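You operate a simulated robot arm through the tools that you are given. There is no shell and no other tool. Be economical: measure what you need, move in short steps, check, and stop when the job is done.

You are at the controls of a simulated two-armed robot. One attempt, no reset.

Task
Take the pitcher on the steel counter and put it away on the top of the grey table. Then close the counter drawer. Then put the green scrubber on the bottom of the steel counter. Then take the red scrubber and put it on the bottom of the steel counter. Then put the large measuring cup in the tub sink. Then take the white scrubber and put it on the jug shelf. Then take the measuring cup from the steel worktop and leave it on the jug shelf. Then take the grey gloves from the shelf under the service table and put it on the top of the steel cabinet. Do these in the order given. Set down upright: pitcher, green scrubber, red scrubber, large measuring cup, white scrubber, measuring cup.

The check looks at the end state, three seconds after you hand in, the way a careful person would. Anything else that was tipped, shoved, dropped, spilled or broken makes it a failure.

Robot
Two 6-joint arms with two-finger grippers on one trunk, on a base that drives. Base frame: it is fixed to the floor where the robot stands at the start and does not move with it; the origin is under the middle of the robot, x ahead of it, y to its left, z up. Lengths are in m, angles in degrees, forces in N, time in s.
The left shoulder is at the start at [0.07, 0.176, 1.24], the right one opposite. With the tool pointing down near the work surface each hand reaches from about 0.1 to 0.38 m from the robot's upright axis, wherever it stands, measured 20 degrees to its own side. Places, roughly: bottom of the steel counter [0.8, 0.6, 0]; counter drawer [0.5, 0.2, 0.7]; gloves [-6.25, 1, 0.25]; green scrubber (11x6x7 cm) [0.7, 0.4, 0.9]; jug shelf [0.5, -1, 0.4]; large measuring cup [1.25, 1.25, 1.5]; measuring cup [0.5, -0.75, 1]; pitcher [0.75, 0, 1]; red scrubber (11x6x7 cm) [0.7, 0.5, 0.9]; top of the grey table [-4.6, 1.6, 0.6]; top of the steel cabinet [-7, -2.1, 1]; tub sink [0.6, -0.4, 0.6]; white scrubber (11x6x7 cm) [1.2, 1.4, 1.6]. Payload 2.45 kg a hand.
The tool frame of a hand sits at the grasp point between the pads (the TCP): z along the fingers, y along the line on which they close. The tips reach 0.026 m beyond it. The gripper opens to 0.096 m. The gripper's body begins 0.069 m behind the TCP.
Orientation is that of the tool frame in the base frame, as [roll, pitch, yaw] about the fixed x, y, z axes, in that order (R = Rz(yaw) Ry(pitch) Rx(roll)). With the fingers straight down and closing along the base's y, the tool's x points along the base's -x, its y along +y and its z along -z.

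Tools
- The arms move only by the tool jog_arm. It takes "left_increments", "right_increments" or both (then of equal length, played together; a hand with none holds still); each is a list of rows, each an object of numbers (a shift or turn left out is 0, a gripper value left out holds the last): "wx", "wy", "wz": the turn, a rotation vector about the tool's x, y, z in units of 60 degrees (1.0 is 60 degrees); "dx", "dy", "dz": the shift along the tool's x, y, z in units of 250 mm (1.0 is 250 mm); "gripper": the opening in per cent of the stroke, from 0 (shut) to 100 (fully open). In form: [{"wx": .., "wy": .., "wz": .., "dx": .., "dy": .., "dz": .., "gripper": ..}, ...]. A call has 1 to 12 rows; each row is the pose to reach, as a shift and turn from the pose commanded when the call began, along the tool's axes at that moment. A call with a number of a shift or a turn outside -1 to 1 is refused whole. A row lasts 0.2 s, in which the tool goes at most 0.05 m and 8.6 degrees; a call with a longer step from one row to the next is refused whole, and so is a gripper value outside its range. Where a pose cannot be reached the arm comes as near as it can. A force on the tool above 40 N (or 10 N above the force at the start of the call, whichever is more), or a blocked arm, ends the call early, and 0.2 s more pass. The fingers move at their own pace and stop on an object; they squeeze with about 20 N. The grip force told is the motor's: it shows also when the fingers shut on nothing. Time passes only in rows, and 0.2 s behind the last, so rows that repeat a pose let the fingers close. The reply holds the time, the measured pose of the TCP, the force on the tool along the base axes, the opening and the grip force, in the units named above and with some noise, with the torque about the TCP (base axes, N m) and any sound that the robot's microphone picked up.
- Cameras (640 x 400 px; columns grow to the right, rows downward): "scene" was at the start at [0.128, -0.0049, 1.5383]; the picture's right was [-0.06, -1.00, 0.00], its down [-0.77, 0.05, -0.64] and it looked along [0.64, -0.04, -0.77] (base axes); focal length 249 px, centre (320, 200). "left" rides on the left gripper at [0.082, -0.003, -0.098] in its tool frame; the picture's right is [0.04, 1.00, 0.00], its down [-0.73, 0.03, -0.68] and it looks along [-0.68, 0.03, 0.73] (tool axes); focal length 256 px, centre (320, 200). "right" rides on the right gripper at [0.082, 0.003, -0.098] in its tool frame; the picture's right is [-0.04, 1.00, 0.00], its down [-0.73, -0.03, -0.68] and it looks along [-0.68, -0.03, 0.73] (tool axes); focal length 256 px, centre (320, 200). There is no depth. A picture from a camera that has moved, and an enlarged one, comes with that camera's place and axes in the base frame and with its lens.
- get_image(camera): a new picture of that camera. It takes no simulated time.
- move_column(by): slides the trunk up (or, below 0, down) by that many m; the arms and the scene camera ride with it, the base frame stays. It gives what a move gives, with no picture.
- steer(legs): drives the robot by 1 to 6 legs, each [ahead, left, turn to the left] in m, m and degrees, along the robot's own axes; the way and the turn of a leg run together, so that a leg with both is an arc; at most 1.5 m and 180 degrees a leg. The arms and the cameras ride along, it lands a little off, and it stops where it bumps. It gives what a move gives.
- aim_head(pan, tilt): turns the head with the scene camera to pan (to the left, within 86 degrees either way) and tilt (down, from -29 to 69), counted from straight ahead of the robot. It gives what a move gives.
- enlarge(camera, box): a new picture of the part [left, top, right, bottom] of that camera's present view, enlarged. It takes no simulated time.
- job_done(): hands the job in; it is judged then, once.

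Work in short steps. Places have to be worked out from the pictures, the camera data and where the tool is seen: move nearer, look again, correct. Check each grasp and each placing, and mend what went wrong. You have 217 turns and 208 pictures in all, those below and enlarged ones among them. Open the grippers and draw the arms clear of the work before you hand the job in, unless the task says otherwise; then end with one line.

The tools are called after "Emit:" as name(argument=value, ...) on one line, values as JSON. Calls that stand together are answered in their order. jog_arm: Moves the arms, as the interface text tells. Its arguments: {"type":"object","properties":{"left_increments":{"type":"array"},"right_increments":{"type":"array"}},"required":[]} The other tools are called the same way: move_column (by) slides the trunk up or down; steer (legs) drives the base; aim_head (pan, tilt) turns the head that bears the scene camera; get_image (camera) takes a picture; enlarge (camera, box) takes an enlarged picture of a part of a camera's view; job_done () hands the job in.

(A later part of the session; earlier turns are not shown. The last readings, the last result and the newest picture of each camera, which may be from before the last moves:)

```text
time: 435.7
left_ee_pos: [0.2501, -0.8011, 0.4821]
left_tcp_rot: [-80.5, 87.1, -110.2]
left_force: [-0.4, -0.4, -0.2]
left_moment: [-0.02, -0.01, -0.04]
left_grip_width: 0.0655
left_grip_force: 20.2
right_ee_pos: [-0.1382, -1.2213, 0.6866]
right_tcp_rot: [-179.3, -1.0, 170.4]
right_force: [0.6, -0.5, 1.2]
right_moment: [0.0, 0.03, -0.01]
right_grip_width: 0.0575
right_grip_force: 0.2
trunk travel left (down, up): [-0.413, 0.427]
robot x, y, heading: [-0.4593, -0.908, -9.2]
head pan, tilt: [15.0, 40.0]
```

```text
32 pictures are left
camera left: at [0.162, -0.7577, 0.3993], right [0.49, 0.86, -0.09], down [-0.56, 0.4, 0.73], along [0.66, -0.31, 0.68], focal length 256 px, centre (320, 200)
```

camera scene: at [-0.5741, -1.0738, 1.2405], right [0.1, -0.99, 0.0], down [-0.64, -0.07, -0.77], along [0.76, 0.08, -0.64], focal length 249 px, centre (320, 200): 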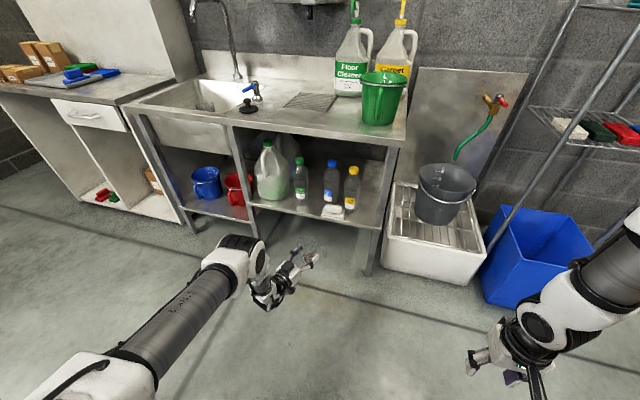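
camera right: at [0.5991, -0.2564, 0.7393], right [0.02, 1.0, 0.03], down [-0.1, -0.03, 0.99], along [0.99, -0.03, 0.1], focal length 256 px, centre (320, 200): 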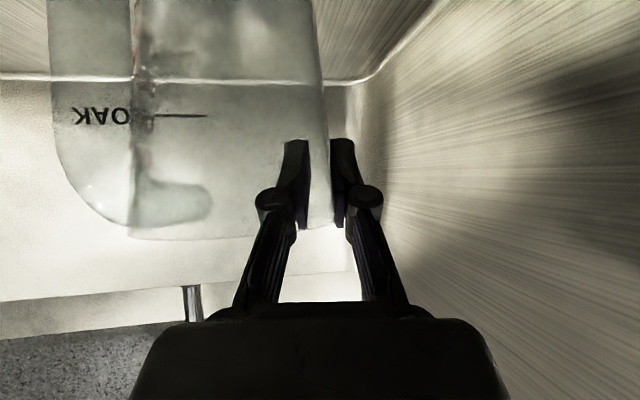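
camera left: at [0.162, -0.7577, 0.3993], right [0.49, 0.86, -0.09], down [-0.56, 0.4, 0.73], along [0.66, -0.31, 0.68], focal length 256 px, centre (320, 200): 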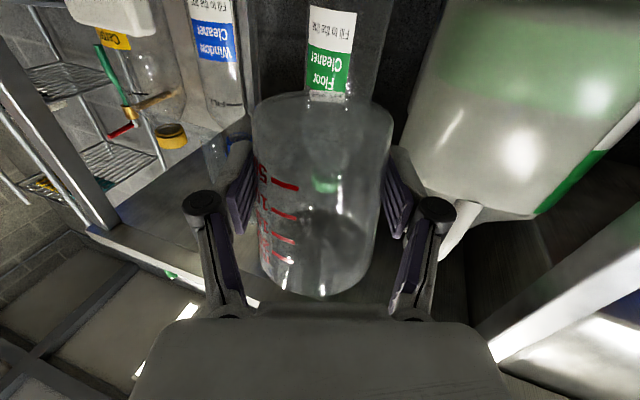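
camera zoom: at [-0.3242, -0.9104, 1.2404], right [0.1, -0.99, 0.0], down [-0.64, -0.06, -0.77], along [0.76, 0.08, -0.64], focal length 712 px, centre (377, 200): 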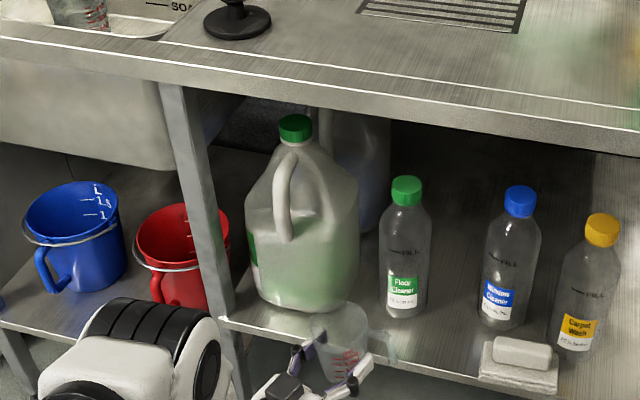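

The cup is upright in the hand, handle to the right; the spot at (0.363, -0.817) between jug and green bottle is free. I drive in 0.102 m.

Emit:
steer(legs=[[0.102, 0.004, 0]])

Emit:
enlarge(camera="scene", box=[220, 130, 400, 290])

Emit:
get_image(camera="left")

```text
time: 436.9
left_ee_pos: [0.3506, -0.8119, 0.4819]
left_tcp_rot: [-80.9, 87.1, -110.7]
left_force: [0.1, -1.0, -1.3]
left_moment: [-0.04, -0.01, -0.01]
left_grip_width: 0.0657
left_grip_force: 19.7
right_ee_pos: [-0.0379, -1.2344, 0.6865]
right_tcp_rot: [-179.3, -0.9, 170.4]
right_force: [0.1, 0.1, -1.3]
right_moment: [0.01, -0.02, -0.01]
right_grip_width: 0.0576
right_grip_force: 0.0
trunk travel left (down, up): [-0.413, 0.427]
robot x, y, heading: [-0.3583, -0.921, -9.2]
head pan, tilt: [15.0, 40.0]
```

```text
2.50 times, centred on (310, 210) of scene
camera zoom: at [-0.2233, -0.9229, 1.2403], right [0.1, -1.0, 0.0], down [-0.64, -0.06, -0.77], along [0.76, 0.08, -0.64], focal length 624 px, centre (345, 175)
```

zoom: 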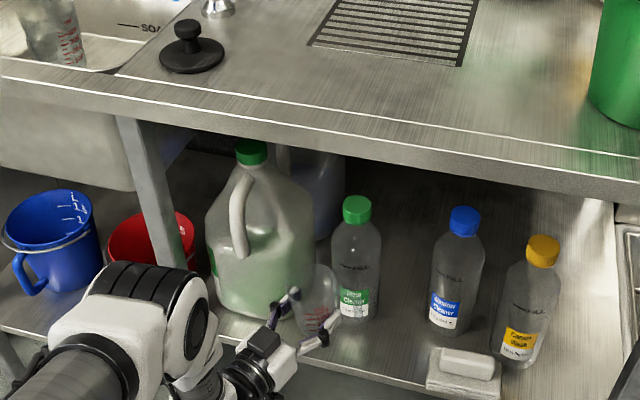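

```text
30 pictures are left
camera left: at [0.2626, -0.7706, 0.3991], right [0.49, 0.86, -0.09], down [-0.56, 0.4, 0.73], along [0.66, -0.31, 0.68], focal length 256 px, centre (320, 200)
```

left: 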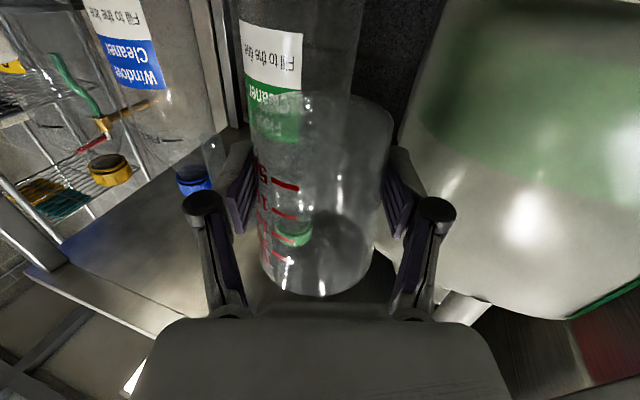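

Good position. I lower 2.5 cm by trunk, then 2 mm at a time until contact.

Emit:
move_column(by=-0.025)

Emit:
jog_arm(left_increments=[{"dx": 0.01}, {"dx": 0.02}, {"dx": 0.03}, {"dx": 0.04}])

```text
time: 437.6
left_ee_pos: [0.3502, -0.8131, 0.4576]
left_tcp_rot: [-78.9, 87.0, -108.6]
left_force: [1.0, -0.1, -0.1]
left_moment: [0.0, 0.0, 0.0]
left_grip_width: 0.0657
left_grip_force: 20.2
right_ee_pos: [-0.0394, -1.2332, 0.6614]
right_tcp_rot: [-179.2, -0.8, 170.4]
right_force: [0.9, -0.1, 0.1]
right_moment: [0.02, -0.02, 0.0]
right_grip_width: 0.0574
right_grip_force: 0.0
trunk travel left (down, up): [-0.388, 0.452]
robot x, y, heading: [-0.3589, -0.9204, -9.1]
head pan, tilt: [15.0, 40.0]
```

```text
time: 438.6
left_ee_pos: [0.3506, -0.8126, 0.447]
left_tcp_rot: [-78.9, 87.2, -108.8]
left_force: [-0.2, -0.3, -0.2]
left_moment: [0.03, 0.04, 0.02]
left_grip_width: 0.0655
left_grip_force: 20.5
right_ee_pos: [-0.04, -1.2334, 0.6617]
right_tcp_rot: [-179.2, -0.9, 170.4]
right_force: [0.5, -0.2, 0.3]
right_moment: [0.03, -0.03, 0.0]
right_grip_width: 0.0577
right_grip_force: 0.0
trunk travel left (down, up): [-0.388, 0.452]
robot x, y, heading: [-0.3592, -0.9206, -9.1]
head pan, tilt: [15.0, 40.0]
```

No contact yet; a few more millimetres.

Emit:
jog_arm(left_increments=[{"dx": 0.01}, {"dx": 0.02}, {"dx": 0.028}])

```text
time: 439.4
left_ee_pos: [0.3483, -0.8124, 0.4409]
left_tcp_rot: [-78.9, 87.1, -108.7]
left_force: [-0.3, -0.5, -0.3]
left_moment: [0.07, 0.03, 0.01]
left_grip_width: 0.0655
left_grip_force: 19.9
right_ee_pos: [-0.0393, -1.2348, 0.6613]
right_tcp_rot: [-179.1, -0.9, 170.4]
right_force: [0.8, 0.2, -0.6]
right_moment: [0.01, -0.01, 0.02]
right_grip_width: 0.0578
right_grip_force: 0.0
trunk travel left (down, up): [-0.388, 0.452]
robot x, y, heading: [-0.3583, -0.9237, -9.1]
head pan, tilt: [15.0, 40.0]
```

Emit:
jog_arm(left_increments=[{"dx": 0.008}, {"dx": 0.016}, {"dx": 0.024}, {"dx": 0.032}])

Emit:
enlarge(camera="scene", box=[280, 200, 360, 280])

```text
time: 440.4
left_ee_pos: [0.3494, -0.8138, 0.4348]
left_tcp_rot: [-75.2, 87.2, -104.9]
left_force: [-2.5, -0.3, 11.4]
left_moment: [0.14, 0.06, 0.06]
left_grip_width: 0.0655
left_grip_force: 20.4
right_ee_pos: [-0.0391, -1.2344, 0.6623]
right_tcp_rot: [-179.2, -0.8, 170.4]
right_force: [-0.7, -1.1, 0.0]
right_moment: [-0.04, 0.04, -0.02]
right_grip_width: 0.0576
right_grip_force: 0.1
trunk travel left (down, up): [-0.388, 0.452]
robot x, y, heading: [-0.3595, -0.922, -9.3]
head pan, tilt: [15.0, 40.0]
```

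```text
5.00 times, centred on (320, 240) of scene
camera zoom: at [-0.2265, -0.9229, 1.216], right [0.1, -1.0, 0.0], down [-0.64, -0.06, -0.77], along [0.76, 0.08, -0.64], focal length 1247 px, centre (320, 0)
```

zoom: 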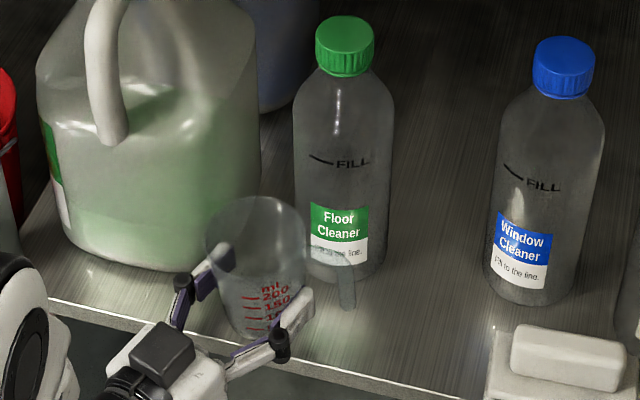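

Contact (11 N); the base stands on the shelf, clear of jug and bottle. I open only a little and draw the hand straight back along its own axis.

Emit:
jog_arm(left_increments=[{"gripper": 76}, {"gripper": 76}, {"gripper": 76}, {"gripper": 76, "dz": -0.06}, {"dz": -0.16}, {"dz": -0.28}, {"dz": -0.4}])

Emit:
enlarge(camera="scene", box=[260, 180, 380, 280])

```text
time: 442.0
left_ee_pos: [0.2899, -0.7543, 0.4138]
left_tcp_rot: [-77.9, 86.2, -107.9]
left_force: [0.4, -0.4, -0.2]
left_moment: [0.0, 0.0, 0.01]
left_grip_width: 0.0729
left_grip_force: 0.0
left hand out of reach, approached as far as the arm can: row 5, 6, 7
right_ee_pos: [-0.0391, -1.2333, 0.6618]
right_tcp_rot: [-179.2, -0.8, 170.4]
right_force: [0.0, 0.6, 1.0]
right_moment: [-0.04, 0.01, 0.01]
right_grip_width: 0.0577
right_grip_force: 0.2
trunk travel left (down, up): [-0.388, 0.452]
robot x, y, heading: [-0.3567, -0.9214, -9.2]
head pan, tilt: [15.0, 40.0]
```

```text
4.00 times, centred on (320, 230) of scene
camera zoom: at [-0.2251, -0.9225, 1.2156], right [0.1, -1.0, 0.0], down [-0.64, -0.06, -0.77], along [0.76, 0.08, -0.64], focal length 998 px, centre (320, 80)
```

zoom: 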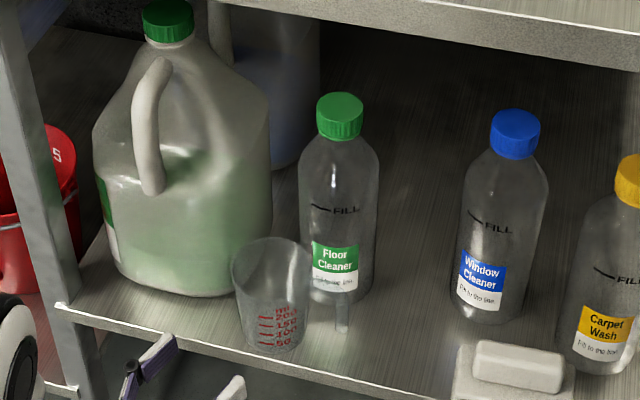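

The measuring cup now stands upright on the jug shelf. Last: the gloves. I raise the trunk, back well clear of the pillar, turn round and drive down the room along y ≈ 0.

Emit:
steer(legs=[[-0.5, 0, 0], [-0.5, 0, 0]])

Emit:
move_column(by=0.3)

Emit:
steer(legs=[[0, 0, -171], [1.25, -0.7, 0], [1.45, 0, 0], [1.2, 0, 0]])

Emit:
aim_head(pan=-20, tilt=35)

Emit:
get_image(camera="scene")

```text
time: 447.4
left_ee_pos: [-0.6834, -0.5917, 0.4131]
left_tcp_rot: [-77.7, 86.1, -108.0]
left_force: [-0.6, 1.4, 0.8]
left_moment: [0.0, 0.04, -0.03]
left_grip_width: 0.0729
left_grip_force: 0.1
right_ee_pos: [-1.0141, -1.0704, 0.6623]
right_tcp_rot: [-179.2, -0.8, 170.3]
right_force: [-1.2, 0.5, 0.0]
right_moment: [0.01, -0.03, 0.03]
right_grip_width: 0.0574
right_grip_force: 0.1
trunk travel left (down, up): [-0.388, 0.452]
robot x, y, heading: [-1.3357, -0.7593, -9.9]
head pan, tilt: [15.0, 40.0]
```

```text
time: 450.4
left_ee_pos: [-0.684, -0.5923, 0.7134]
left_tcp_rot: [-78.3, 86.2, -108.6]
left_force: [0.3, -0.6, -1.1]
left_moment: [-0.01, -0.03, 0.04]
left_grip_width: 0.073
left_grip_force: 0.1
right_ee_pos: [-1.0128, -1.0705, 0.9602]
right_tcp_rot: [-179.2, -0.9, 170.2]
right_force: [-0.1, -0.4, -0.9]
right_moment: [0.01, -0.01, 0.0]
right_grip_width: 0.0577
right_grip_force: 0.0
trunk travel left (down, up): [-0.688, 0.152]
robot x, y, heading: [-1.3285, -0.7583, -9.6]
head pan, tilt: [15.0, 40.0]
```

```text
time: 477.3
left_ee_pos: [-5.8947, -0.2927, 0.7124]
left_tcp_rot: [-78.3, 86.2, 80.5]
left_force: [-0.4, 0.3, 0.5]
left_moment: [0.03, 0.01, 0.04]
left_grip_width: 0.0732
left_grip_force: 0.1
right_ee_pos: [-5.644, 0.2338, 0.9608]
right_tcp_rot: [-179.2, -0.9, -0.7]
right_force: [-0.3, 0.1, 0.0]
right_moment: [0.01, -0.01, 0.0]
right_grip_width: 0.0577
right_grip_force: 0.1
trunk travel left (down, up): [-0.688, 0.152]
robot x, y, heading: [-5.2767, -0.0231, 179.1]
head pan, tilt: [15.0, 40.0]
```

```text
time: 478.3
left_ee_pos: [-5.8941, -0.2921, 0.7135]
left_tcp_rot: [-78.2, 86.2, 80.5]
left_force: [-0.3, 0.5, -0.2]
left_moment: [-0.02, -0.03, 0.01]
left_grip_width: 0.073
left_grip_force: 0.2
right_ee_pos: [-5.6436, 0.233, 0.9612]
right_tcp_rot: [-179.2, -0.9, -0.8]
right_force: [0.2, 0.0, 0.7]
right_moment: [-0.06, -0.01, -0.02]
right_grip_width: 0.0576
right_grip_force: 0.1
trunk travel left (down, up): [-0.688, 0.152]
robot x, y, heading: [-5.2778, -0.0241, 179.6]
head pan, tilt: [-20.0, 35.0]
```

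```text
27 pictures are left
camera scene: at [-5.4106, 0.006, 1.5231], right [0.35, 0.94, 0.0], down [0.54, -0.2, -0.82], along [-0.77, 0.29, -0.57], focal length 249 px, centre (320, 200)
```

scene: 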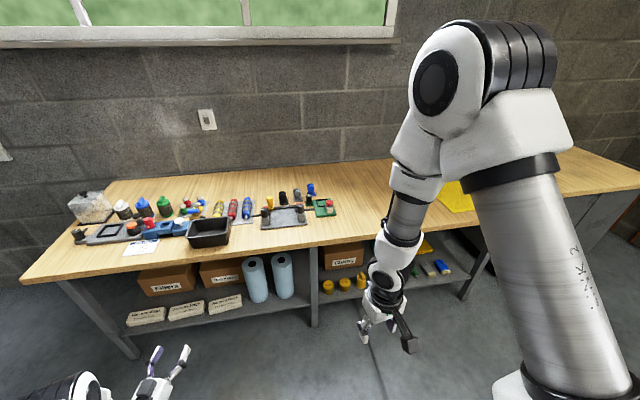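

The gloves should be further right (y ≈ 1), where the corridor to the grey table is narrow. I fold the left hand back to pointing down and tuck it first.

Emit:
move_column(by=0.12)

Emit:
jog_arm(left_increments=[{"wy": 0.13}, {"wy": 0.26}, {"wy": 0.39}, {"wy": 0.52}, {"wy": 0.65}, {"wy": 0.78}, {"wy": 0.91}])

Emit:
jog_arm(left_increments=[{"wy": 0.13}, {"wy": 0.26}, {"wy": 0.39}, {"wy": 0.5}])

Emit:
jog_arm(left_increments=[{"dx": 0.14}, {"dx": 0.28}, {"dx": 0.42}, {"dx": 0.56}, {"dx": 0.7}, {"dx": 0.84}])

```text
time: 479.8
left_ee_pos: [-5.8949, -0.2924, 0.8342]
left_tcp_rot: [-78.5, 86.2, 80.3]
left_force: [-0.7, 0.5, -0.4]
left_moment: [0.01, -0.03, -0.01]
left_grip_width: 0.0729
left_grip_force: 0.1
right_ee_pos: [-5.6433, 0.234, 1.0819]
right_tcp_rot: [-179.2, -0.9, -0.8]
right_force: [0.2, -0.3, 0.3]
right_moment: [0.0, 0.0, 0.03]
right_grip_width: 0.0577
right_grip_force: 0.1
trunk travel left (down, up): [-0.808, 0.032]
robot x, y, heading: [-5.2763, -0.0261, 179.6]
head pan, tilt: [-20.0, 35.0]
```

```text
time: 481.4
left_ee_pos: [-5.8943, -0.292, 0.833]
left_tcp_rot: [-175.4, 35.8, -18.6]
left_force: [-0.8, 0.6, 0.2]
left_moment: [0.0, 0.0, 0.01]
left_grip_width: 0.073
left_grip_force: 0.1
left hand out of reach, approached as far as the arm can: row 1, 2, 3, 4, 5
right_ee_pos: [-5.6437, 0.2333, 1.0822]
right_tcp_rot: [-179.2, -1.0, -0.8]
right_force: [0.6, 0.4, 0.2]
right_moment: [0.01, -0.01, 0.02]
right_grip_width: 0.0575
right_grip_force: 0.1
trunk travel left (down, up): [-0.808, 0.032]
robot x, y, heading: [-5.2764, -0.0235, 179.5]
head pan, tilt: [-20.0, 35.0]
```

```text
time: 482.4
left_ee_pos: [-5.8951, -0.2859, 0.834]
left_tcp_rot: [-174.8, 9.7, -20.8]
left_force: [0.4, 0.5, 0.0]
left_moment: [-0.01, -0.02, 0.04]
left_grip_width: 0.0728
left_grip_force: 0.2
left hand out of reach, approached as far as the arm can: row 3, 4
right_ee_pos: [-5.6448, 0.2321, 1.081]
right_tcp_rot: [-179.2, -0.9, -0.8]
right_force: [-0.7, -0.7, -0.2]
right_moment: [-0.02, -0.02, 0.04]
right_grip_width: 0.0575
right_grip_force: 0.1
trunk travel left (down, up): [-0.808, 0.032]
robot x, y, heading: [-5.2833, -0.0258, 179.5]
head pan, tilt: [-20.0, 35.0]
```

```text
time: 483.8
left_ee_pos: [-5.7269, -0.3674, 0.7868]
left_tcp_rot: [-173.7, 9.4, -20.7]
left_force: [-0.6, 0.4, 1.2]
left_moment: [0.01, -0.01, 0.0]
left_grip_width: 0.073
left_grip_force: 0.1
left hand out of reach, approached as far as the arm can: row 5, 6
right_ee_pos: [-5.6428, 0.2323, 1.0811]
right_tcp_rot: [-179.0, -0.9, -0.8]
right_force: [0.1, 1.0, 0.5]
right_moment: [0.03, 0.02, 0.0]
right_grip_width: 0.0575
right_grip_force: 0.1
trunk travel left (down, up): [-0.808, 0.032]
robot x, y, heading: [-5.2757, -0.0237, 179.4]
head pan, tilt: [-20.0, 35.0]
```

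Tucked. I move 0.12 m ahead and 0.65 m to the right, and look under the table.

Emit:
steer(legs=[[0.12, 0, 0], [0, -0.65, 0]])

Emit:
aim_head(pan=-10, tilt=50)

Emit:
get_image(camera="scene")

```text
time: 488.2
left_ee_pos: [-5.8416, 0.2731, 0.7866]
left_tcp_rot: [-173.6, 9.3, -20.6]
left_force: [0.6, 0.2, 0.2]
left_moment: [0.02, -0.01, -0.01]
left_grip_width: 0.0731
left_grip_force: 0.1
right_ee_pos: [-5.7582, 0.8745, 1.0806]
right_tcp_rot: [-179.1, -0.9, -0.6]
right_force: [-0.2, 1.2, 0.0]
right_moment: [0.01, 0.03, 0.0]
right_grip_width: 0.0575
right_grip_force: 0.0
trunk travel left (down, up): [-0.808, 0.032]
robot x, y, heading: [-5.3938, 0.6154, 179.7]
head pan, tilt: [-20.0, 35.0]
```

```text
time: 488.9
left_ee_pos: [-5.84, 0.2741, 0.7868]
left_tcp_rot: [-173.8, 9.3, -20.7]
left_force: [0.3, 0.1, -0.4]
left_moment: [-0.01, 0.0, 0.0]
left_grip_width: 0.073
left_grip_force: 0.0
right_ee_pos: [-5.7579, 0.8742, 1.0815]
right_tcp_rot: [-179.2, -0.9, -0.6]
right_force: [0.1, 0.1, -0.8]
right_moment: [0.0, 0.01, 0.04]
right_grip_width: 0.0577
right_grip_force: 0.0
trunk travel left (down, up): [-0.808, 0.032]
robot x, y, heading: [-5.3931, 0.6173, 179.4]
head pan, tilt: [-10.0, 50.0]
```

```text
26 pictures are left
camera scene: at [-5.5182, 0.631, 1.6215], right [0.18, 0.98, 0.0], down [0.75, -0.14, -0.64], along [-0.63, 0.12, -0.77], focal length 249 px, centre (320, 200)
```

scene: 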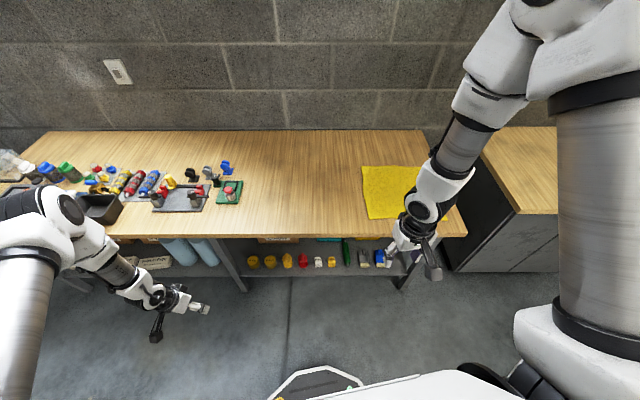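

Emit:
move_column(by=-0.4)

Emit:
move_column(by=-0.2)

Emit:
aim_head(pan=-8, tilt=40)

Emit:
get_image(camera="scene")

```text
time: 492.8
left_ee_pos: [-5.8409, 0.2745, 0.3876]
left_tcp_rot: [-173.7, 9.3, -20.6]
left_force: [-0.1, 0.6, 0.3]
left_moment: [0.04, 0.01, 0.01]
left_grip_width: 0.0728
left_grip_force: 0.0
right_ee_pos: [-5.7567, 0.8744, 0.6818]
right_tcp_rot: [-179.2, -0.9, -0.5]
right_force: [-0.2, 0.4, -0.1]
right_moment: [-0.01, 0.0, -0.02]
right_grip_width: 0.0575
right_grip_force: 0.0
trunk travel left (down, up): [-0.408, 0.432]
robot x, y, heading: [-5.3934, 0.6135, 179.5]
head pan, tilt: [-10.0, 50.0]
```

```text
time: 494.9
left_ee_pos: [-5.8409, 0.2727, 0.1868]
left_tcp_rot: [-173.8, 9.3, -20.6]
left_force: [-1.4, 0.4, -0.3]
left_moment: [0.0, -0.02, 0.0]
left_grip_width: 0.073
left_grip_force: 0.0
right_ee_pos: [-5.7575, 0.8743, 0.4815]
right_tcp_rot: [-179.2, -0.8, -0.6]
right_force: [0.3, 0.2, -0.2]
right_moment: [-0.01, -0.01, 0.0]
right_grip_width: 0.0576
right_grip_force: 0.1
trunk travel left (down, up): [-0.208, 0.632]
robot x, y, heading: [-5.39, 0.6185, 179.5]
head pan, tilt: [-10.0, 50.0]
```

```text
time: 495.7
left_ee_pos: [-5.8405, 0.2733, 0.1871]
left_tcp_rot: [-173.7, 9.4, -20.6]
left_force: [0.1, -0.9, -0.4]
left_moment: [0.02, -0.01, 0.02]
left_grip_width: 0.073
left_grip_force: 0.0
right_ee_pos: [-5.758, 0.8737, 0.4804]
right_tcp_rot: [-179.2, -0.9, -0.5]
right_force: [-0.5, -0.2, 0.4]
right_moment: [0.03, 0.01, -0.01]
right_grip_width: 0.0578
right_grip_force: 0.1
trunk travel left (down, up): [-0.208, 0.632]
robot x, y, heading: [-5.395, 0.6166, 179.6]
head pan, tilt: [-8.0, 40.0]
```

```text
25 pictures are left
camera scene: at [-5.5264, 0.629, 1.0355], right [0.15, 0.99, 0.0], down [0.64, -0.09, -0.77], along [-0.76, 0.11, -0.64], focal length 249 px, centre (320, 200)
```

scene: 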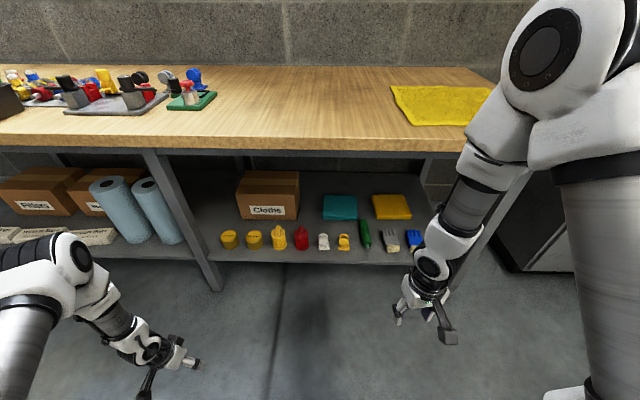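

Emit:
enlarge(camera="scene", box=[200, 160, 450, 270])

```text
2.56 times, centred on (325, 215) of scene
camera zoom: at [-5.5264, 0.629, 1.0355], right [0.15, 0.99, 0.0], down [0.64, -0.09, -0.77], along [-0.76, 0.11, -0.64], focal length 638 px, centre (307, 162)
```

zoom: 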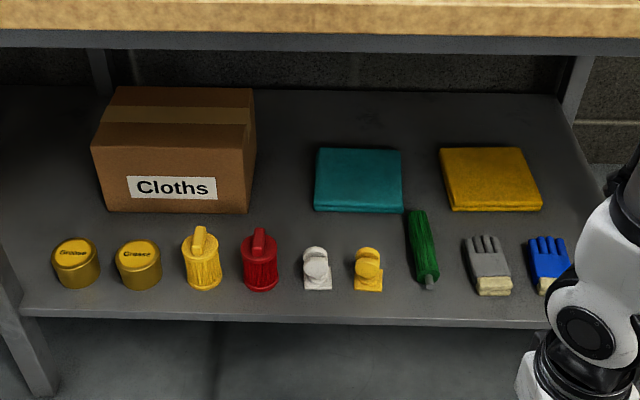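

The grey gloves lie at about (-6.14, 1.005), shelf z ≈ 0.25, blue gloves ~2.5 cm to their right. I lower, line the right hand up, and reach in below the table top.

Emit:
move_column(by=-0.115)

Emit:
steer(legs=[[0.07, -0.131, 0]])

Emit:
jog_arm(right_increments=[{"dx": -0.14, "gripper": 85}, {"dx": -0.28}, {"dx": -0.42}, {"dx": -0.56}, {"dx": -0.7}, {"dx": -0.84}])

Emit:
get_image(camera="right")

```text
time: 497.1
left_ee_pos: [-5.8402, 0.2738, 0.073]
left_tcp_rot: [-173.8, 9.3, -20.6]
left_force: [0.0, -0.8, -0.7]
left_moment: [0.0, 0.0, 0.01]
left_grip_width: 0.073
left_grip_force: 0.1
right_ee_pos: [-5.7571, 0.8733, 0.3668]
right_tcp_rot: [-179.3, -0.8, -0.6]
right_force: [-0.6, 0.1, 0.2]
right_moment: [0.05, -0.01, -0.03]
right_grip_width: 0.0576
right_grip_force: 0.0
trunk travel left (down, up): [-0.093, 0.747]
robot x, y, heading: [-5.3928, 0.6177, 179.4]
head pan, tilt: [-8.0, 40.0]
```

```text
time: 498.5
left_ee_pos: [-5.9091, 0.4053, 0.0723]
left_tcp_rot: [-173.7, 9.3, -20.6]
left_force: [-0.1, 0.2, -1.3]
left_moment: [-0.01, 0.0, 0.0]
left_grip_width: 0.0729
left_grip_force: 0.1
right_ee_pos: [-5.827, 1.0065, 0.3668]
right_tcp_rot: [-179.2, -0.8, -0.6]
right_force: [0.1, -0.7, 0.4]
right_moment: [0.01, 0.0, -0.01]
right_grip_width: 0.0579
right_grip_force: 0.0
trunk travel left (down, up): [-0.093, 0.747]
robot x, y, heading: [-5.4578, 0.747, 179.5]
head pan, tilt: [-8.0, 40.0]
```

```text
time: 499.9
left_ee_pos: [-5.9084, 0.4075, 0.0716]
left_tcp_rot: [-173.6, 9.4, -20.6]
left_force: [-0.5, 0.3, -0.5]
left_moment: [0.0, -0.02, 0.02]
left_grip_width: 0.0728
left_grip_force: 0.1
right_ee_pos: [-6.0344, 1.0107, 0.3639]
right_tcp_rot: [-179.2, -0.7, -0.7]
right_force: [0.9, -1.0, -0.3]
right_moment: [-0.01, -0.02, 0.01]
right_grip_width: 0.0814
right_grip_force: 0.0
trunk travel left (down, up): [-0.093, 0.747]
robot x, y, heading: [-5.4612, 0.7499, 179.7]
head pan, tilt: [-8.0, 40.0]
```

```text
23 pictures are left
camera right: at [-5.9565, 1.004, 0.4628], right [-0.05, -1.0, -0.01], down [-0.74, 0.03, 0.67], along [-0.67, 0.05, -0.74], focal length 256 px, centre (320, 200)
```

right: 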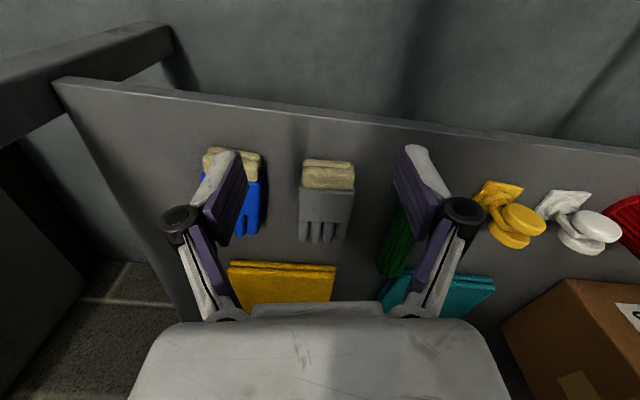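

The glove is 5.5 cm wide, centred (-6.125, 1.010), nicely in line. I narrow to 70%, move 8.6 cm in and descend until contact.

Emit:
jog_arm(right_increments=[{"dx": -0.12, "gripper": 70}, {"dx": -0.24}, {"dx": -0.344}, {"dx": -0.344, "dz": 0.12}, {"dx": -0.344, "dz": 0.22}, {"dx": -0.344, "dz": 0.28}, {"dx": -0.344, "dz": 0.32}, {"dx": -0.344, "dz": 0.35}])

Emit:
get_image(camera="right")

```text
time: 501.7
left_ee_pos: [-5.9092, 0.4058, 0.072]
left_tcp_rot: [-173.7, 9.4, -20.6]
left_force: [0.3, 0.5, 1.1]
left_moment: [0.03, 0.01, -0.02]
left_grip_width: 0.0731
left_grip_force: 0.0
right_ee_pos: [-6.1197, 1.0105, 0.2756]
right_tcp_rot: [-179.1, -0.7, -0.7]
right_force: [1.0, -1.1, 14.5]
right_moment: [-0.38, 0.1, -0.02]
right_grip_width: 0.0786
right_grip_force: 14.2
trunk travel left (down, up): [-0.093, 0.747]
robot x, y, heading: [-5.4614, 0.7521, 179.6]
head pan, tilt: [-8.0, 40.0]
```

```text
22 pictures are left
camera right: at [-6.0404, 1.0056, 0.3739], right [-0.05, -1.0, -0.02], down [-0.74, 0.03, 0.67], along [-0.67, 0.05, -0.74], focal length 256 px, centre (320, 200)
```

right: 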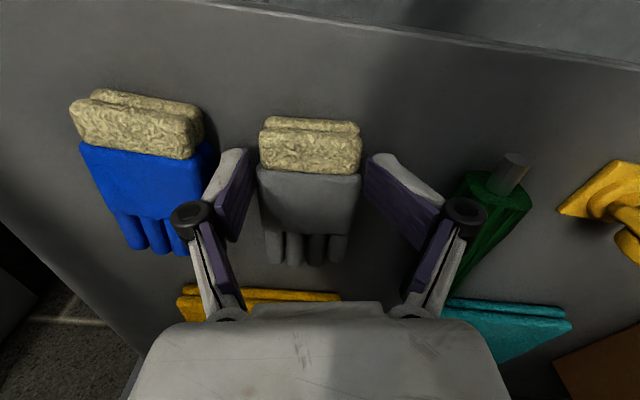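

The tips touch the shelf on either side of the glove. I raise 3 mm and close.

Emit:
jog_arm(right_increments=[{"dz": -0.014}, {"dz": -0.014, "gripper": 0}, {"dz": -0.014, "gripper": 0}, {"dz": -0.014, "gripper": 0}, {"dz": -0.014, "gripper": 0}])

Emit:
jog_arm(right_increments=[{"dz": -0.08}, {"dz": -0.16}, {"dz": -0.24}, {"dz": -0.3}])

Emit:
get_image(camera="right")

```text
time: 502.9
left_ee_pos: [-5.909, 0.4067, 0.0729]
left_tcp_rot: [-173.9, 9.4, -20.6]
left_force: [0.9, 0.6, -0.8]
left_moment: [0.04, -0.02, 0.02]
left_grip_width: 0.073
left_grip_force: 0.0
right_ee_pos: [-6.1192, 1.0117, 0.2792]
right_tcp_rot: [-179.2, -0.8, -0.8]
right_force: [1.9, 2.5, 11.9]
right_moment: [0.04, 0.08, -0.01]
right_grip_width: 0.0248
right_grip_force: 19.8
trunk travel left (down, up): [-0.093, 0.747]
robot x, y, heading: [-5.459, 0.7487, 179.7]
head pan, tilt: [-8.0, 40.0]
```

```text
time: 503.9
left_ee_pos: [-5.909, 0.4062, 0.0727]
left_tcp_rot: [-173.6, 9.3, -20.7]
left_force: [-0.1, -0.4, -0.9]
left_moment: [0.01, -0.01, -0.03]
left_grip_width: 0.0729
left_grip_force: 0.0
right_ee_pos: [-6.1219, 1.0105, 0.3528]
right_tcp_rot: [-179.2, -0.8, -0.7]
right_force: [0.3, -0.1, -0.4]
right_moment: [-0.01, -0.01, 0.0]
right_grip_width: 0.0248
right_grip_force: 20.3
trunk travel left (down, up): [-0.093, 0.747]
robot x, y, heading: [-5.4606, 0.7496, 179.5]
head pan, tilt: [-8.0, 40.0]
```

```text
21 pictures are left
camera right: at [-6.0421, 1.005, 0.4518], right [-0.05, -1.0, -0.01], down [-0.74, 0.03, 0.67], along [-0.67, 0.05, -0.74], focal length 256 px, centre (320, 200)
```

right: 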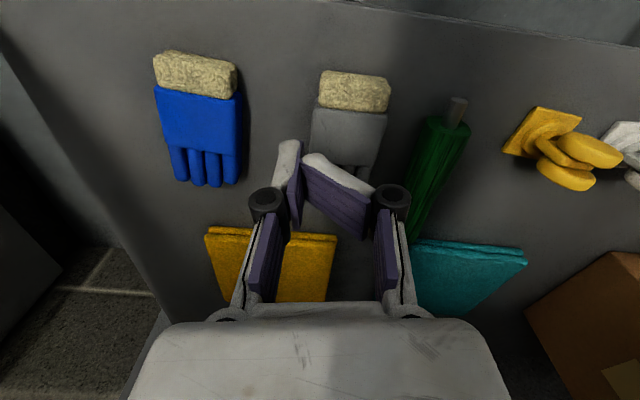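

Missed: the glove is still on the shelf, and one finger pad looks deflected. I open the gripper and check it.

Emit:
jog_arm(right_increments=[{"gripper": 100}, {"gripper": 100}, {"gripper": 100}, {"gripper": 100}])

Emit:
get_image(camera="right")

```text
time: 504.9
left_ee_pos: [-5.9091, 0.4062, 0.0716]
left_tcp_rot: [-173.7, 9.3, -20.6]
left_force: [0.3, 0.5, 0.6]
left_moment: [0.02, 0.01, 0.0]
left_grip_width: 0.0729
left_grip_force: 0.1
right_ee_pos: [-6.1207, 1.0105, 0.3525]
right_tcp_rot: [-179.2, -0.9, -0.7]
right_force: [-0.1, 0.3, 0.6]
right_moment: [0.0, -0.04, -0.02]
right_grip_width: 0.0959
right_grip_force: 0.0
trunk travel left (down, up): [-0.093, 0.747]
robot x, y, heading: [-5.4612, 0.7487, 179.4]
head pan, tilt: [-8.0, 40.0]
```

```text
20 pictures are left
camera right: at [-6.0421, 1.005, 0.4515], right [-0.05, -1.0, -0.01], down [-0.74, 0.03, 0.67], along [-0.67, 0.05, -0.74], focal length 256 px, centre (320, 200)
```

right: 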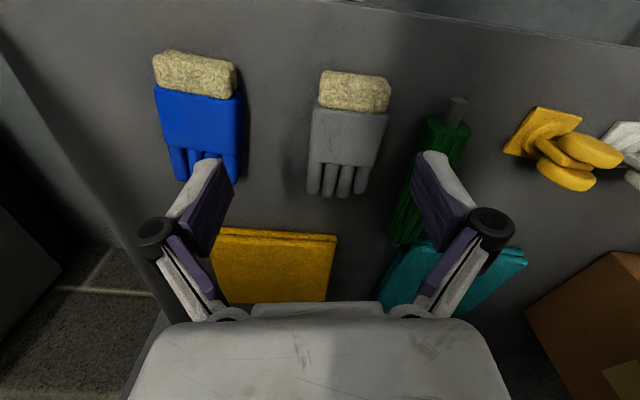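

Gripper recovered; the glove has shifted slightly: its centre is now about (-6.15, 0.994), turned ~8°. I correct sideways, rotate 8°, and descend to 6 mm above the shelf before closing.

Emit:
jog_arm(right_increments=[{"dy": 0.05, "wz": 0.13, "gripper": 74}, {"dy": 0.082, "dx": -0.016, "wz": 0.13}, {"dy": 0.082, "dx": -0.016, "wz": 0.13, "dz": 0.14}, {"dy": 0.082, "dx": -0.016, "wz": 0.13, "dz": 0.24}, {"dy": 0.082, "dx": -0.016, "wz": 0.13, "dz": 0.28}])

Emit:
get_image(camera="right")

```text
time: 506.1
left_ee_pos: [-5.9083, 0.4059, 0.0732]
left_tcp_rot: [-173.7, 9.3, -20.7]
left_force: [-0.3, 0.3, -0.6]
left_moment: [0.02, 0.01, 0.0]
left_grip_width: 0.0727
left_grip_force: 0.1
right_ee_pos: [-6.1254, 0.9909, 0.2815]
right_tcp_rot: [-179.1, -0.7, -8.4]
right_force: [0.3, 0.0, 0.5]
right_moment: [-0.02, 0.0, 0.03]
right_grip_width: 0.0711
right_grip_force: 0.0
trunk travel left (down, up): [-0.093, 0.747]
robot x, y, heading: [-5.4601, 0.751, 179.8]
head pan, tilt: [-8.0, 40.0]
```

```text
19 pictures are left
camera right: at [-6.0472, 0.9748, 0.3804], right [-0.19, -0.98, -0.02], down [-0.73, 0.13, 0.67], along [-0.66, 0.14, -0.74], focal length 256 px, centre (320, 200)
```

right: 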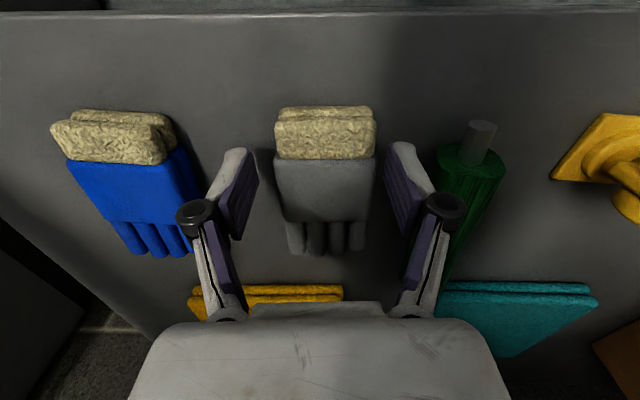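

Perfectly straddled, no contact. Close and lift.

Emit:
jog_arm(right_increments=[{"gripper": 0}, {"gripper": 0}, {"gripper": 0}, {"gripper": 0}, {"dz": -0.06}, {"dz": -0.14}, {"dz": -0.22}, {"dz": -0.3}])

Emit:
get_image(camera="right")

```text
time: 507.9
left_ee_pos: [-5.9079, 0.4063, 0.072]
left_tcp_rot: [-173.8, 9.3, -20.6]
left_force: [0.1, 0.1, 0.1]
left_moment: [0.01, 0.03, -0.02]
left_grip_width: 0.0731
left_grip_force: 0.0
right_ee_pos: [-6.1258, 0.9893, 0.3581]
right_tcp_rot: [-179.1, -0.7, -8.5]
right_force: [-0.7, 0.9, -0.5]
right_moment: [-0.01, -0.03, 0.01]
right_grip_width: 0.0596
right_grip_force: 20.6
trunk travel left (down, up): [-0.093, 0.747]
robot x, y, heading: [-5.4615, 0.7488, 179.4]
head pan, tilt: [-8.0, 40.0]
```

```text
18 pictures are left
camera right: at [-6.0476, 0.9738, 0.4569], right [-0.19, -0.98, -0.02], down [-0.73, 0.13, 0.67], along [-0.66, 0.14, -0.74], focal length 256 px, centre (320, 200)
```

right: 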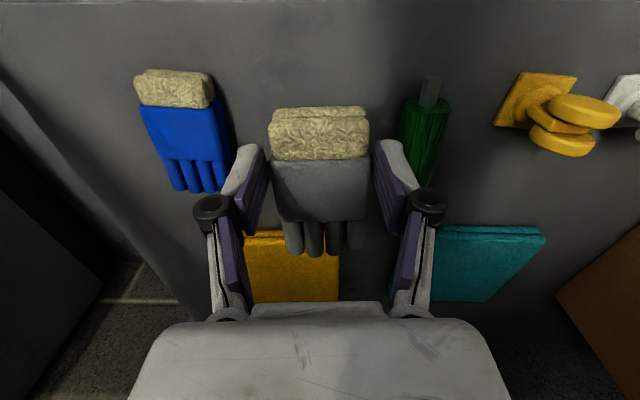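

Gloves held (6 cm). I pull the arm back out from under the table, sidestep left to y ≈ 0, raise the trunk, and look toward the steel cabinet.

Emit:
jog_arm(right_increments=[{"dx": 0.15}, {"dx": 0.3}, {"dx": 0.45}, {"dx": 0.6}, {"dx": 0.75}, {"dx": 0.88}])

Emit:
steer(legs=[[0.05, 0.75, 0]])

Emit:
move_column(by=0.4)

Emit:
move_column(by=0.35)

Emit:
aim_head(pan=50, tilt=25)

Emit:
get_image(camera="scene")

```text
time: 509.3
left_ee_pos: [-5.9081, 0.4054, 0.0712]
left_tcp_rot: [-173.7, 9.3, -20.6]
left_force: [-0.3, 0.1, -0.4]
left_moment: [0.0, 0.03, -0.02]
left_grip_width: 0.073
left_grip_force: 0.0
right_ee_pos: [-5.9072, 0.958, 0.3626]
right_tcp_rot: [-179.0, -0.6, -8.5]
right_force: [0.3, 1.0, -0.7]
right_moment: [0.0, -0.01, 0.01]
right_grip_width: 0.0592
right_grip_force: 19.4
trunk travel left (down, up): [-0.093, 0.747]
robot x, y, heading: [-5.461, 0.7493, 179.8]
head pan, tilt: [-8.0, 40.0]
```

```text
time: 513.3
left_ee_pos: [-5.961, -0.3354, 0.0725]
left_tcp_rot: [-173.8, 9.3, -20.4]
left_force: [0.3, -0.6, -0.6]
left_moment: [0.03, 0.0, 0.0]
left_grip_width: 0.0731
left_grip_force: 0.1
right_ee_pos: [-5.9615, 0.2164, 0.3615]
right_tcp_rot: [-179.2, -0.6, -8.3]
right_force: [0.2, -0.5, -0.3]
right_moment: [0.0, -0.02, -0.02]
right_grip_width: 0.0597
right_grip_force: 20.7
trunk travel left (down, up): [-0.093, 0.747]
robot x, y, heading: [-5.5143, 0.0096, 179.7]
head pan, tilt: [-8.0, 40.0]
```

```text
time: 517.2
left_ee_pos: [-5.961, -0.3355, 0.4722]
left_tcp_rot: [-173.7, 9.2, -20.4]
left_force: [-0.2, -0.9, 0.6]
left_moment: [-0.03, -0.02, 0.0]
left_grip_width: 0.0728
left_grip_force: 0.1
right_ee_pos: [-5.963, 0.2153, 0.7614]
right_tcp_rot: [-179.1, -0.8, -8.2]
right_force: [-0.6, 0.7, -0.9]
right_moment: [0.0, -0.04, 0.0]
right_grip_width: 0.0595
right_grip_force: 20.1
trunk travel left (down, up): [-0.493, 0.347]
robot x, y, heading: [-5.5166, 0.0085, 179.6]
head pan, tilt: [-8.0, 40.0]
```

```text
time: 520.5
left_ee_pos: [-5.9609, -0.3352, 0.8195]
left_tcp_rot: [-173.7, 9.2, -20.4]
left_force: [-0.7, -0.1, 0.0]
left_moment: [-0.03, -0.01, -0.01]
left_grip_width: 0.0729
left_grip_force: 0.0
right_ee_pos: [-5.9626, 0.2166, 1.1094]
right_tcp_rot: [-179.2, -0.7, -8.3]
right_force: [-0.3, -0.9, -0.1]
right_moment: [0.02, -0.03, 0.02]
right_grip_width: 0.0594
right_grip_force: 20.0
right hand out of reach, approached as far as the arm can: row 1
trunk travel left (down, up): [-0.84, 0.0]
robot x, y, heading: [-5.5157, 0.01, 179.8]
head pan, tilt: [-8.0, 40.0]
```

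```text
time: 521.8
left_ee_pos: [-5.9614, -0.3342, 0.8195]
left_tcp_rot: [-173.7, 9.3, -20.4]
left_force: [0.3, 0.4, 0.3]
left_moment: [-0.01, -0.01, -0.02]
left_grip_width: 0.0732
left_grip_force: 0.0
right_ee_pos: [-5.9626, 0.2165, 1.1095]
right_tcp_rot: [-179.1, -0.6, -8.3]
right_force: [-0.3, 0.5, -0.9]
right_moment: [0.05, -0.01, -0.01]
right_grip_width: 0.0594
right_grip_force: 19.6
trunk travel left (down, up): [-0.84, 0.0]
robot x, y, heading: [-5.5149, 0.0094, 179.8]
head pan, tilt: [50.0, 25.0]
```

```text
17 pictures are left
camera scene: at [-5.6234, -0.0608, 1.6909], right [-0.76, 0.65, 0.0], down [0.27, 0.32, -0.91], along [-0.59, -0.69, -0.42], focal length 249 px, centre (320, 200)
```

scene: 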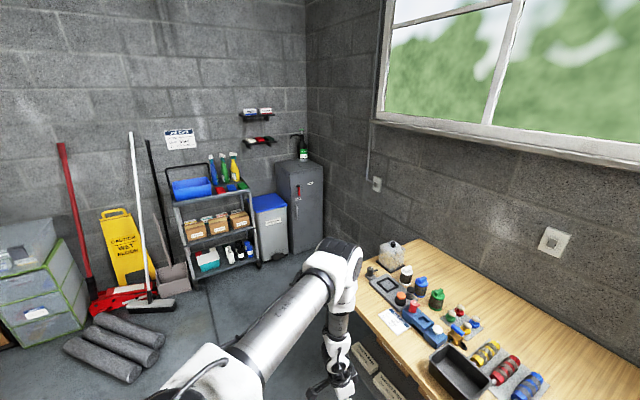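

The cabinet stands in the corner, its top around (-6.92, -1.95), z ≈ 0.95. I go to y ≈ -1.25, turn to face -y and sidestep toward it, well clear of bin and rack.

Emit:
steer(legs=[[0, 1.25, 0], [0, 0, 90], [0, -0.7, 0]])

Emit:
aim_head(pan=-25, tilt=35)

Emit:
get_image(camera="scene")

```text
time: 535.4
left_ee_pos: [-5.8919, -1.6643, 0.8204]
left_tcp_rot: [-173.7, 9.3, 69.7]
left_force: [0.5, -0.4, 0.4]
left_moment: [-0.01, -0.01, -0.01]
left_grip_width: 0.0729
left_grip_force: 0.0
right_ee_pos: [-6.4425, -1.6671, 1.1092]
right_tcp_rot: [-179.0, -0.7, 81.7]
right_force: [0.3, 0.7, -1.2]
right_moment: [0.04, -0.02, -0.01]
right_grip_width: 0.0595
right_grip_force: 20.4
trunk travel left (down, up): [-0.84, 0.0]
robot x, y, heading: [-6.2366, -1.2178, -90.1]
head pan, tilt: [50.0, 25.0]
```

```text
time: 536.9
left_ee_pos: [-5.8929, -1.6639, 0.82]
left_tcp_rot: [-173.8, 9.3, 69.7]
left_force: [0.5, -0.3, 0.1]
left_moment: [-0.03, 0.0, 0.0]
left_grip_width: 0.0729
left_grip_force: 0.0
right_ee_pos: [-6.442, -1.6661, 1.11]
right_tcp_rot: [-179.0, -0.7, 81.7]
right_force: [-0.2, -0.7, -0.8]
right_moment: [0.0, 0.02, -0.01]
right_grip_width: 0.0597
right_grip_force: 19.9
trunk travel left (down, up): [-0.84, 0.0]
robot x, y, heading: [-6.2361, -1.2167, -90.1]
head pan, tilt: [-25.0, 35.0]
```

```text
16 pictures are left
camera scene: at [-6.2734, -1.3477, 1.6751], right [-0.91, 0.42, 0.0], down [0.24, 0.52, -0.82], along [-0.35, -0.74, -0.57], focal length 249 px, centre (320, 200)
```

scene: 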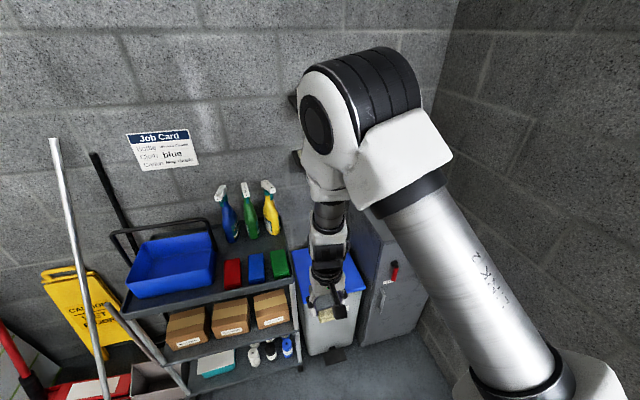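

Cabinet lies further right behind the arm. I sidestep 0.45 m right and look with the hand camera.

Emit:
steer(legs=[[0, -0.45, 0]])

Emit:
get_image(camera="right")

Emit:
get_image(camera="scene")

```text
time: 539.6
left_ee_pos: [-6.3458, -1.6625, 0.8196]
left_tcp_rot: [-173.8, 9.3, 69.4]
left_force: [0.0, -0.3, -1.0]
left_moment: [0.03, -0.01, -0.02]
left_grip_width: 0.0724
left_grip_force: 0.1
right_ee_pos: [-6.8975, -1.6626, 1.109]
right_tcp_rot: [-179.0, -0.7, 81.4]
right_force: [0.2, -0.3, -1.1]
right_moment: [0.07, 0.03, -0.01]
right_grip_width: 0.0594
right_grip_force: 19.6
trunk travel left (down, up): [-0.84, 0.0]
robot x, y, heading: [-6.6873, -1.2172, -90.6]
head pan, tilt: [-25.0, 35.0]
```

```text
15 pictures are left
camera right: at [-6.8811, -1.5841, 1.2079], right [0.98, -0.19, -0.02], down [-0.13, -0.73, 0.67], along [-0.14, -0.66, -0.74], focal length 256 px, centre (320, 200)
```

right: 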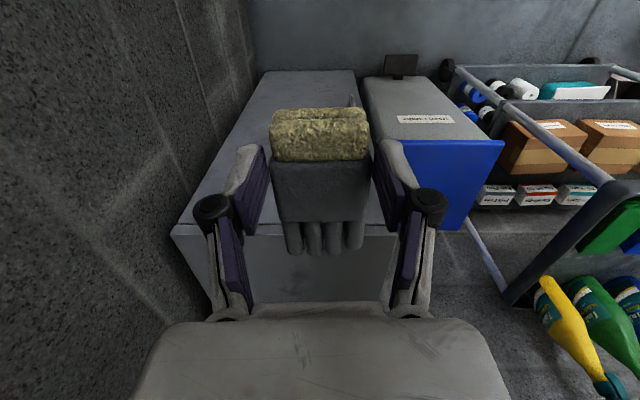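

```text
14 pictures are left
camera scene: at [-6.7251, -1.3452, 1.6751], right [-0.9, 0.43, 0.0], down [0.25, 0.52, -0.82], along [-0.35, -0.74, -0.57], focal length 249 px, centre (320, 200)
```

scene: 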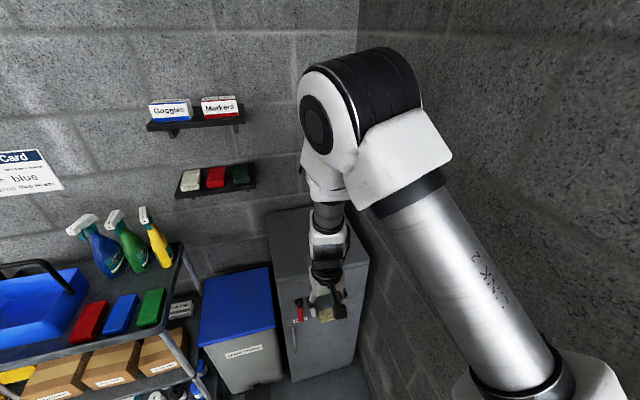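

The cabinet top spans roughly x -7.19…-6.83, from y -1.92 back, z ≈ 0.95–1.0. I move the base 0.15 m ahead and 0.06 m right, then extend the arm 0.19 m over the top.

Emit:
steer(legs=[[0.14, -0.06, 0]])

Emit:
jog_arm(right_increments=[{"dx": -0.13}, {"dx": -0.26}, {"dx": -0.39}, {"dx": -0.52}, {"dx": -0.65}, {"dx": -0.78}])

Emit:
get_image(camera="right")

Emit:
get_image(camera="scene")

```text
time: 541.0
left_ee_pos: [-6.4055, -1.798, 0.82]
left_tcp_rot: [-173.7, 9.4, 69.5]
left_force: [1.1, 0.8, 0.2]
left_moment: [0.04, 0.0, 0.0]
left_grip_width: 0.0732
left_grip_force: 0.1
right_ee_pos: [-6.9566, -1.7965, 1.1103]
right_tcp_rot: [-179.1, -0.7, 81.5]
right_force: [-0.4, 1.2, -0.9]
right_moment: [0.01, 0.0, 0.02]
right_grip_width: 0.0594
right_grip_force: 20.2
trunk travel left (down, up): [-0.84, 0.0]
robot x, y, heading: [-6.7503, -1.352, -90.3]
head pan, tilt: [-25.0, 35.0]
```

```text
time: 542.4
left_ee_pos: [-6.4076, -1.8007, 0.8189]
left_tcp_rot: [-173.8, 9.2, 69.4]
left_force: [0.5, -0.8, 0.6]
left_moment: [0.06, 0.0, 0.01]
left_grip_width: 0.073
left_grip_force: 0.0
right_ee_pos: [-6.9882, -1.9933, 1.1061]
right_tcp_rot: [-179.1, -0.8, 81.4]
right_force: [-1.1, 0.7, -0.6]
right_moment: [0.05, -0.03, -0.02]
right_grip_width: 0.0596
right_grip_force: 19.9
trunk travel left (down, up): [-0.84, 0.0]
robot x, y, heading: [-6.7509, -1.3521, -90.4]
head pan, tilt: [-25.0, 35.0]
```

```text
13 pictures are left
camera right: at [-6.9722, -1.914, 1.2037], right [0.98, -0.19, -0.02], down [-0.13, -0.73, 0.67], along [-0.14, -0.65, -0.74], focal length 256 px, centre (320, 200)
```

right: 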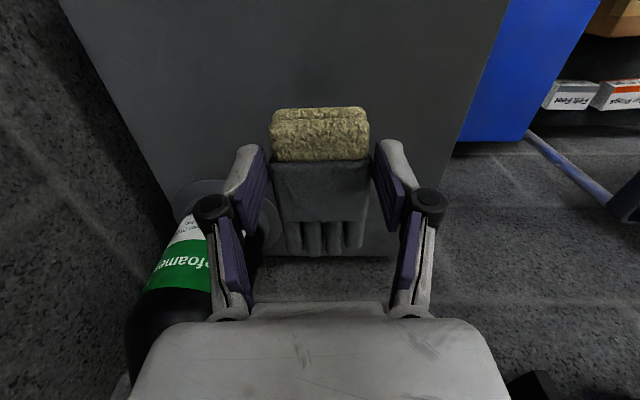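

```text
12 pictures are left
camera scene: at [-6.7871, -1.4837, 1.6749], right [-0.9, 0.43, 0.0], down [0.25, 0.52, -0.82], along [-0.35, -0.74, -0.58], focal length 249 px, centre (320, 200)
```

scene: 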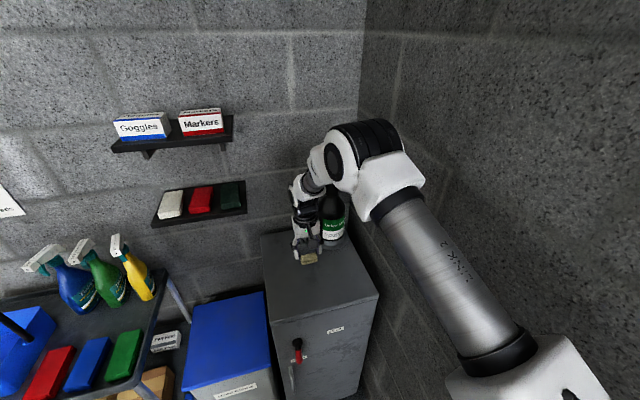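

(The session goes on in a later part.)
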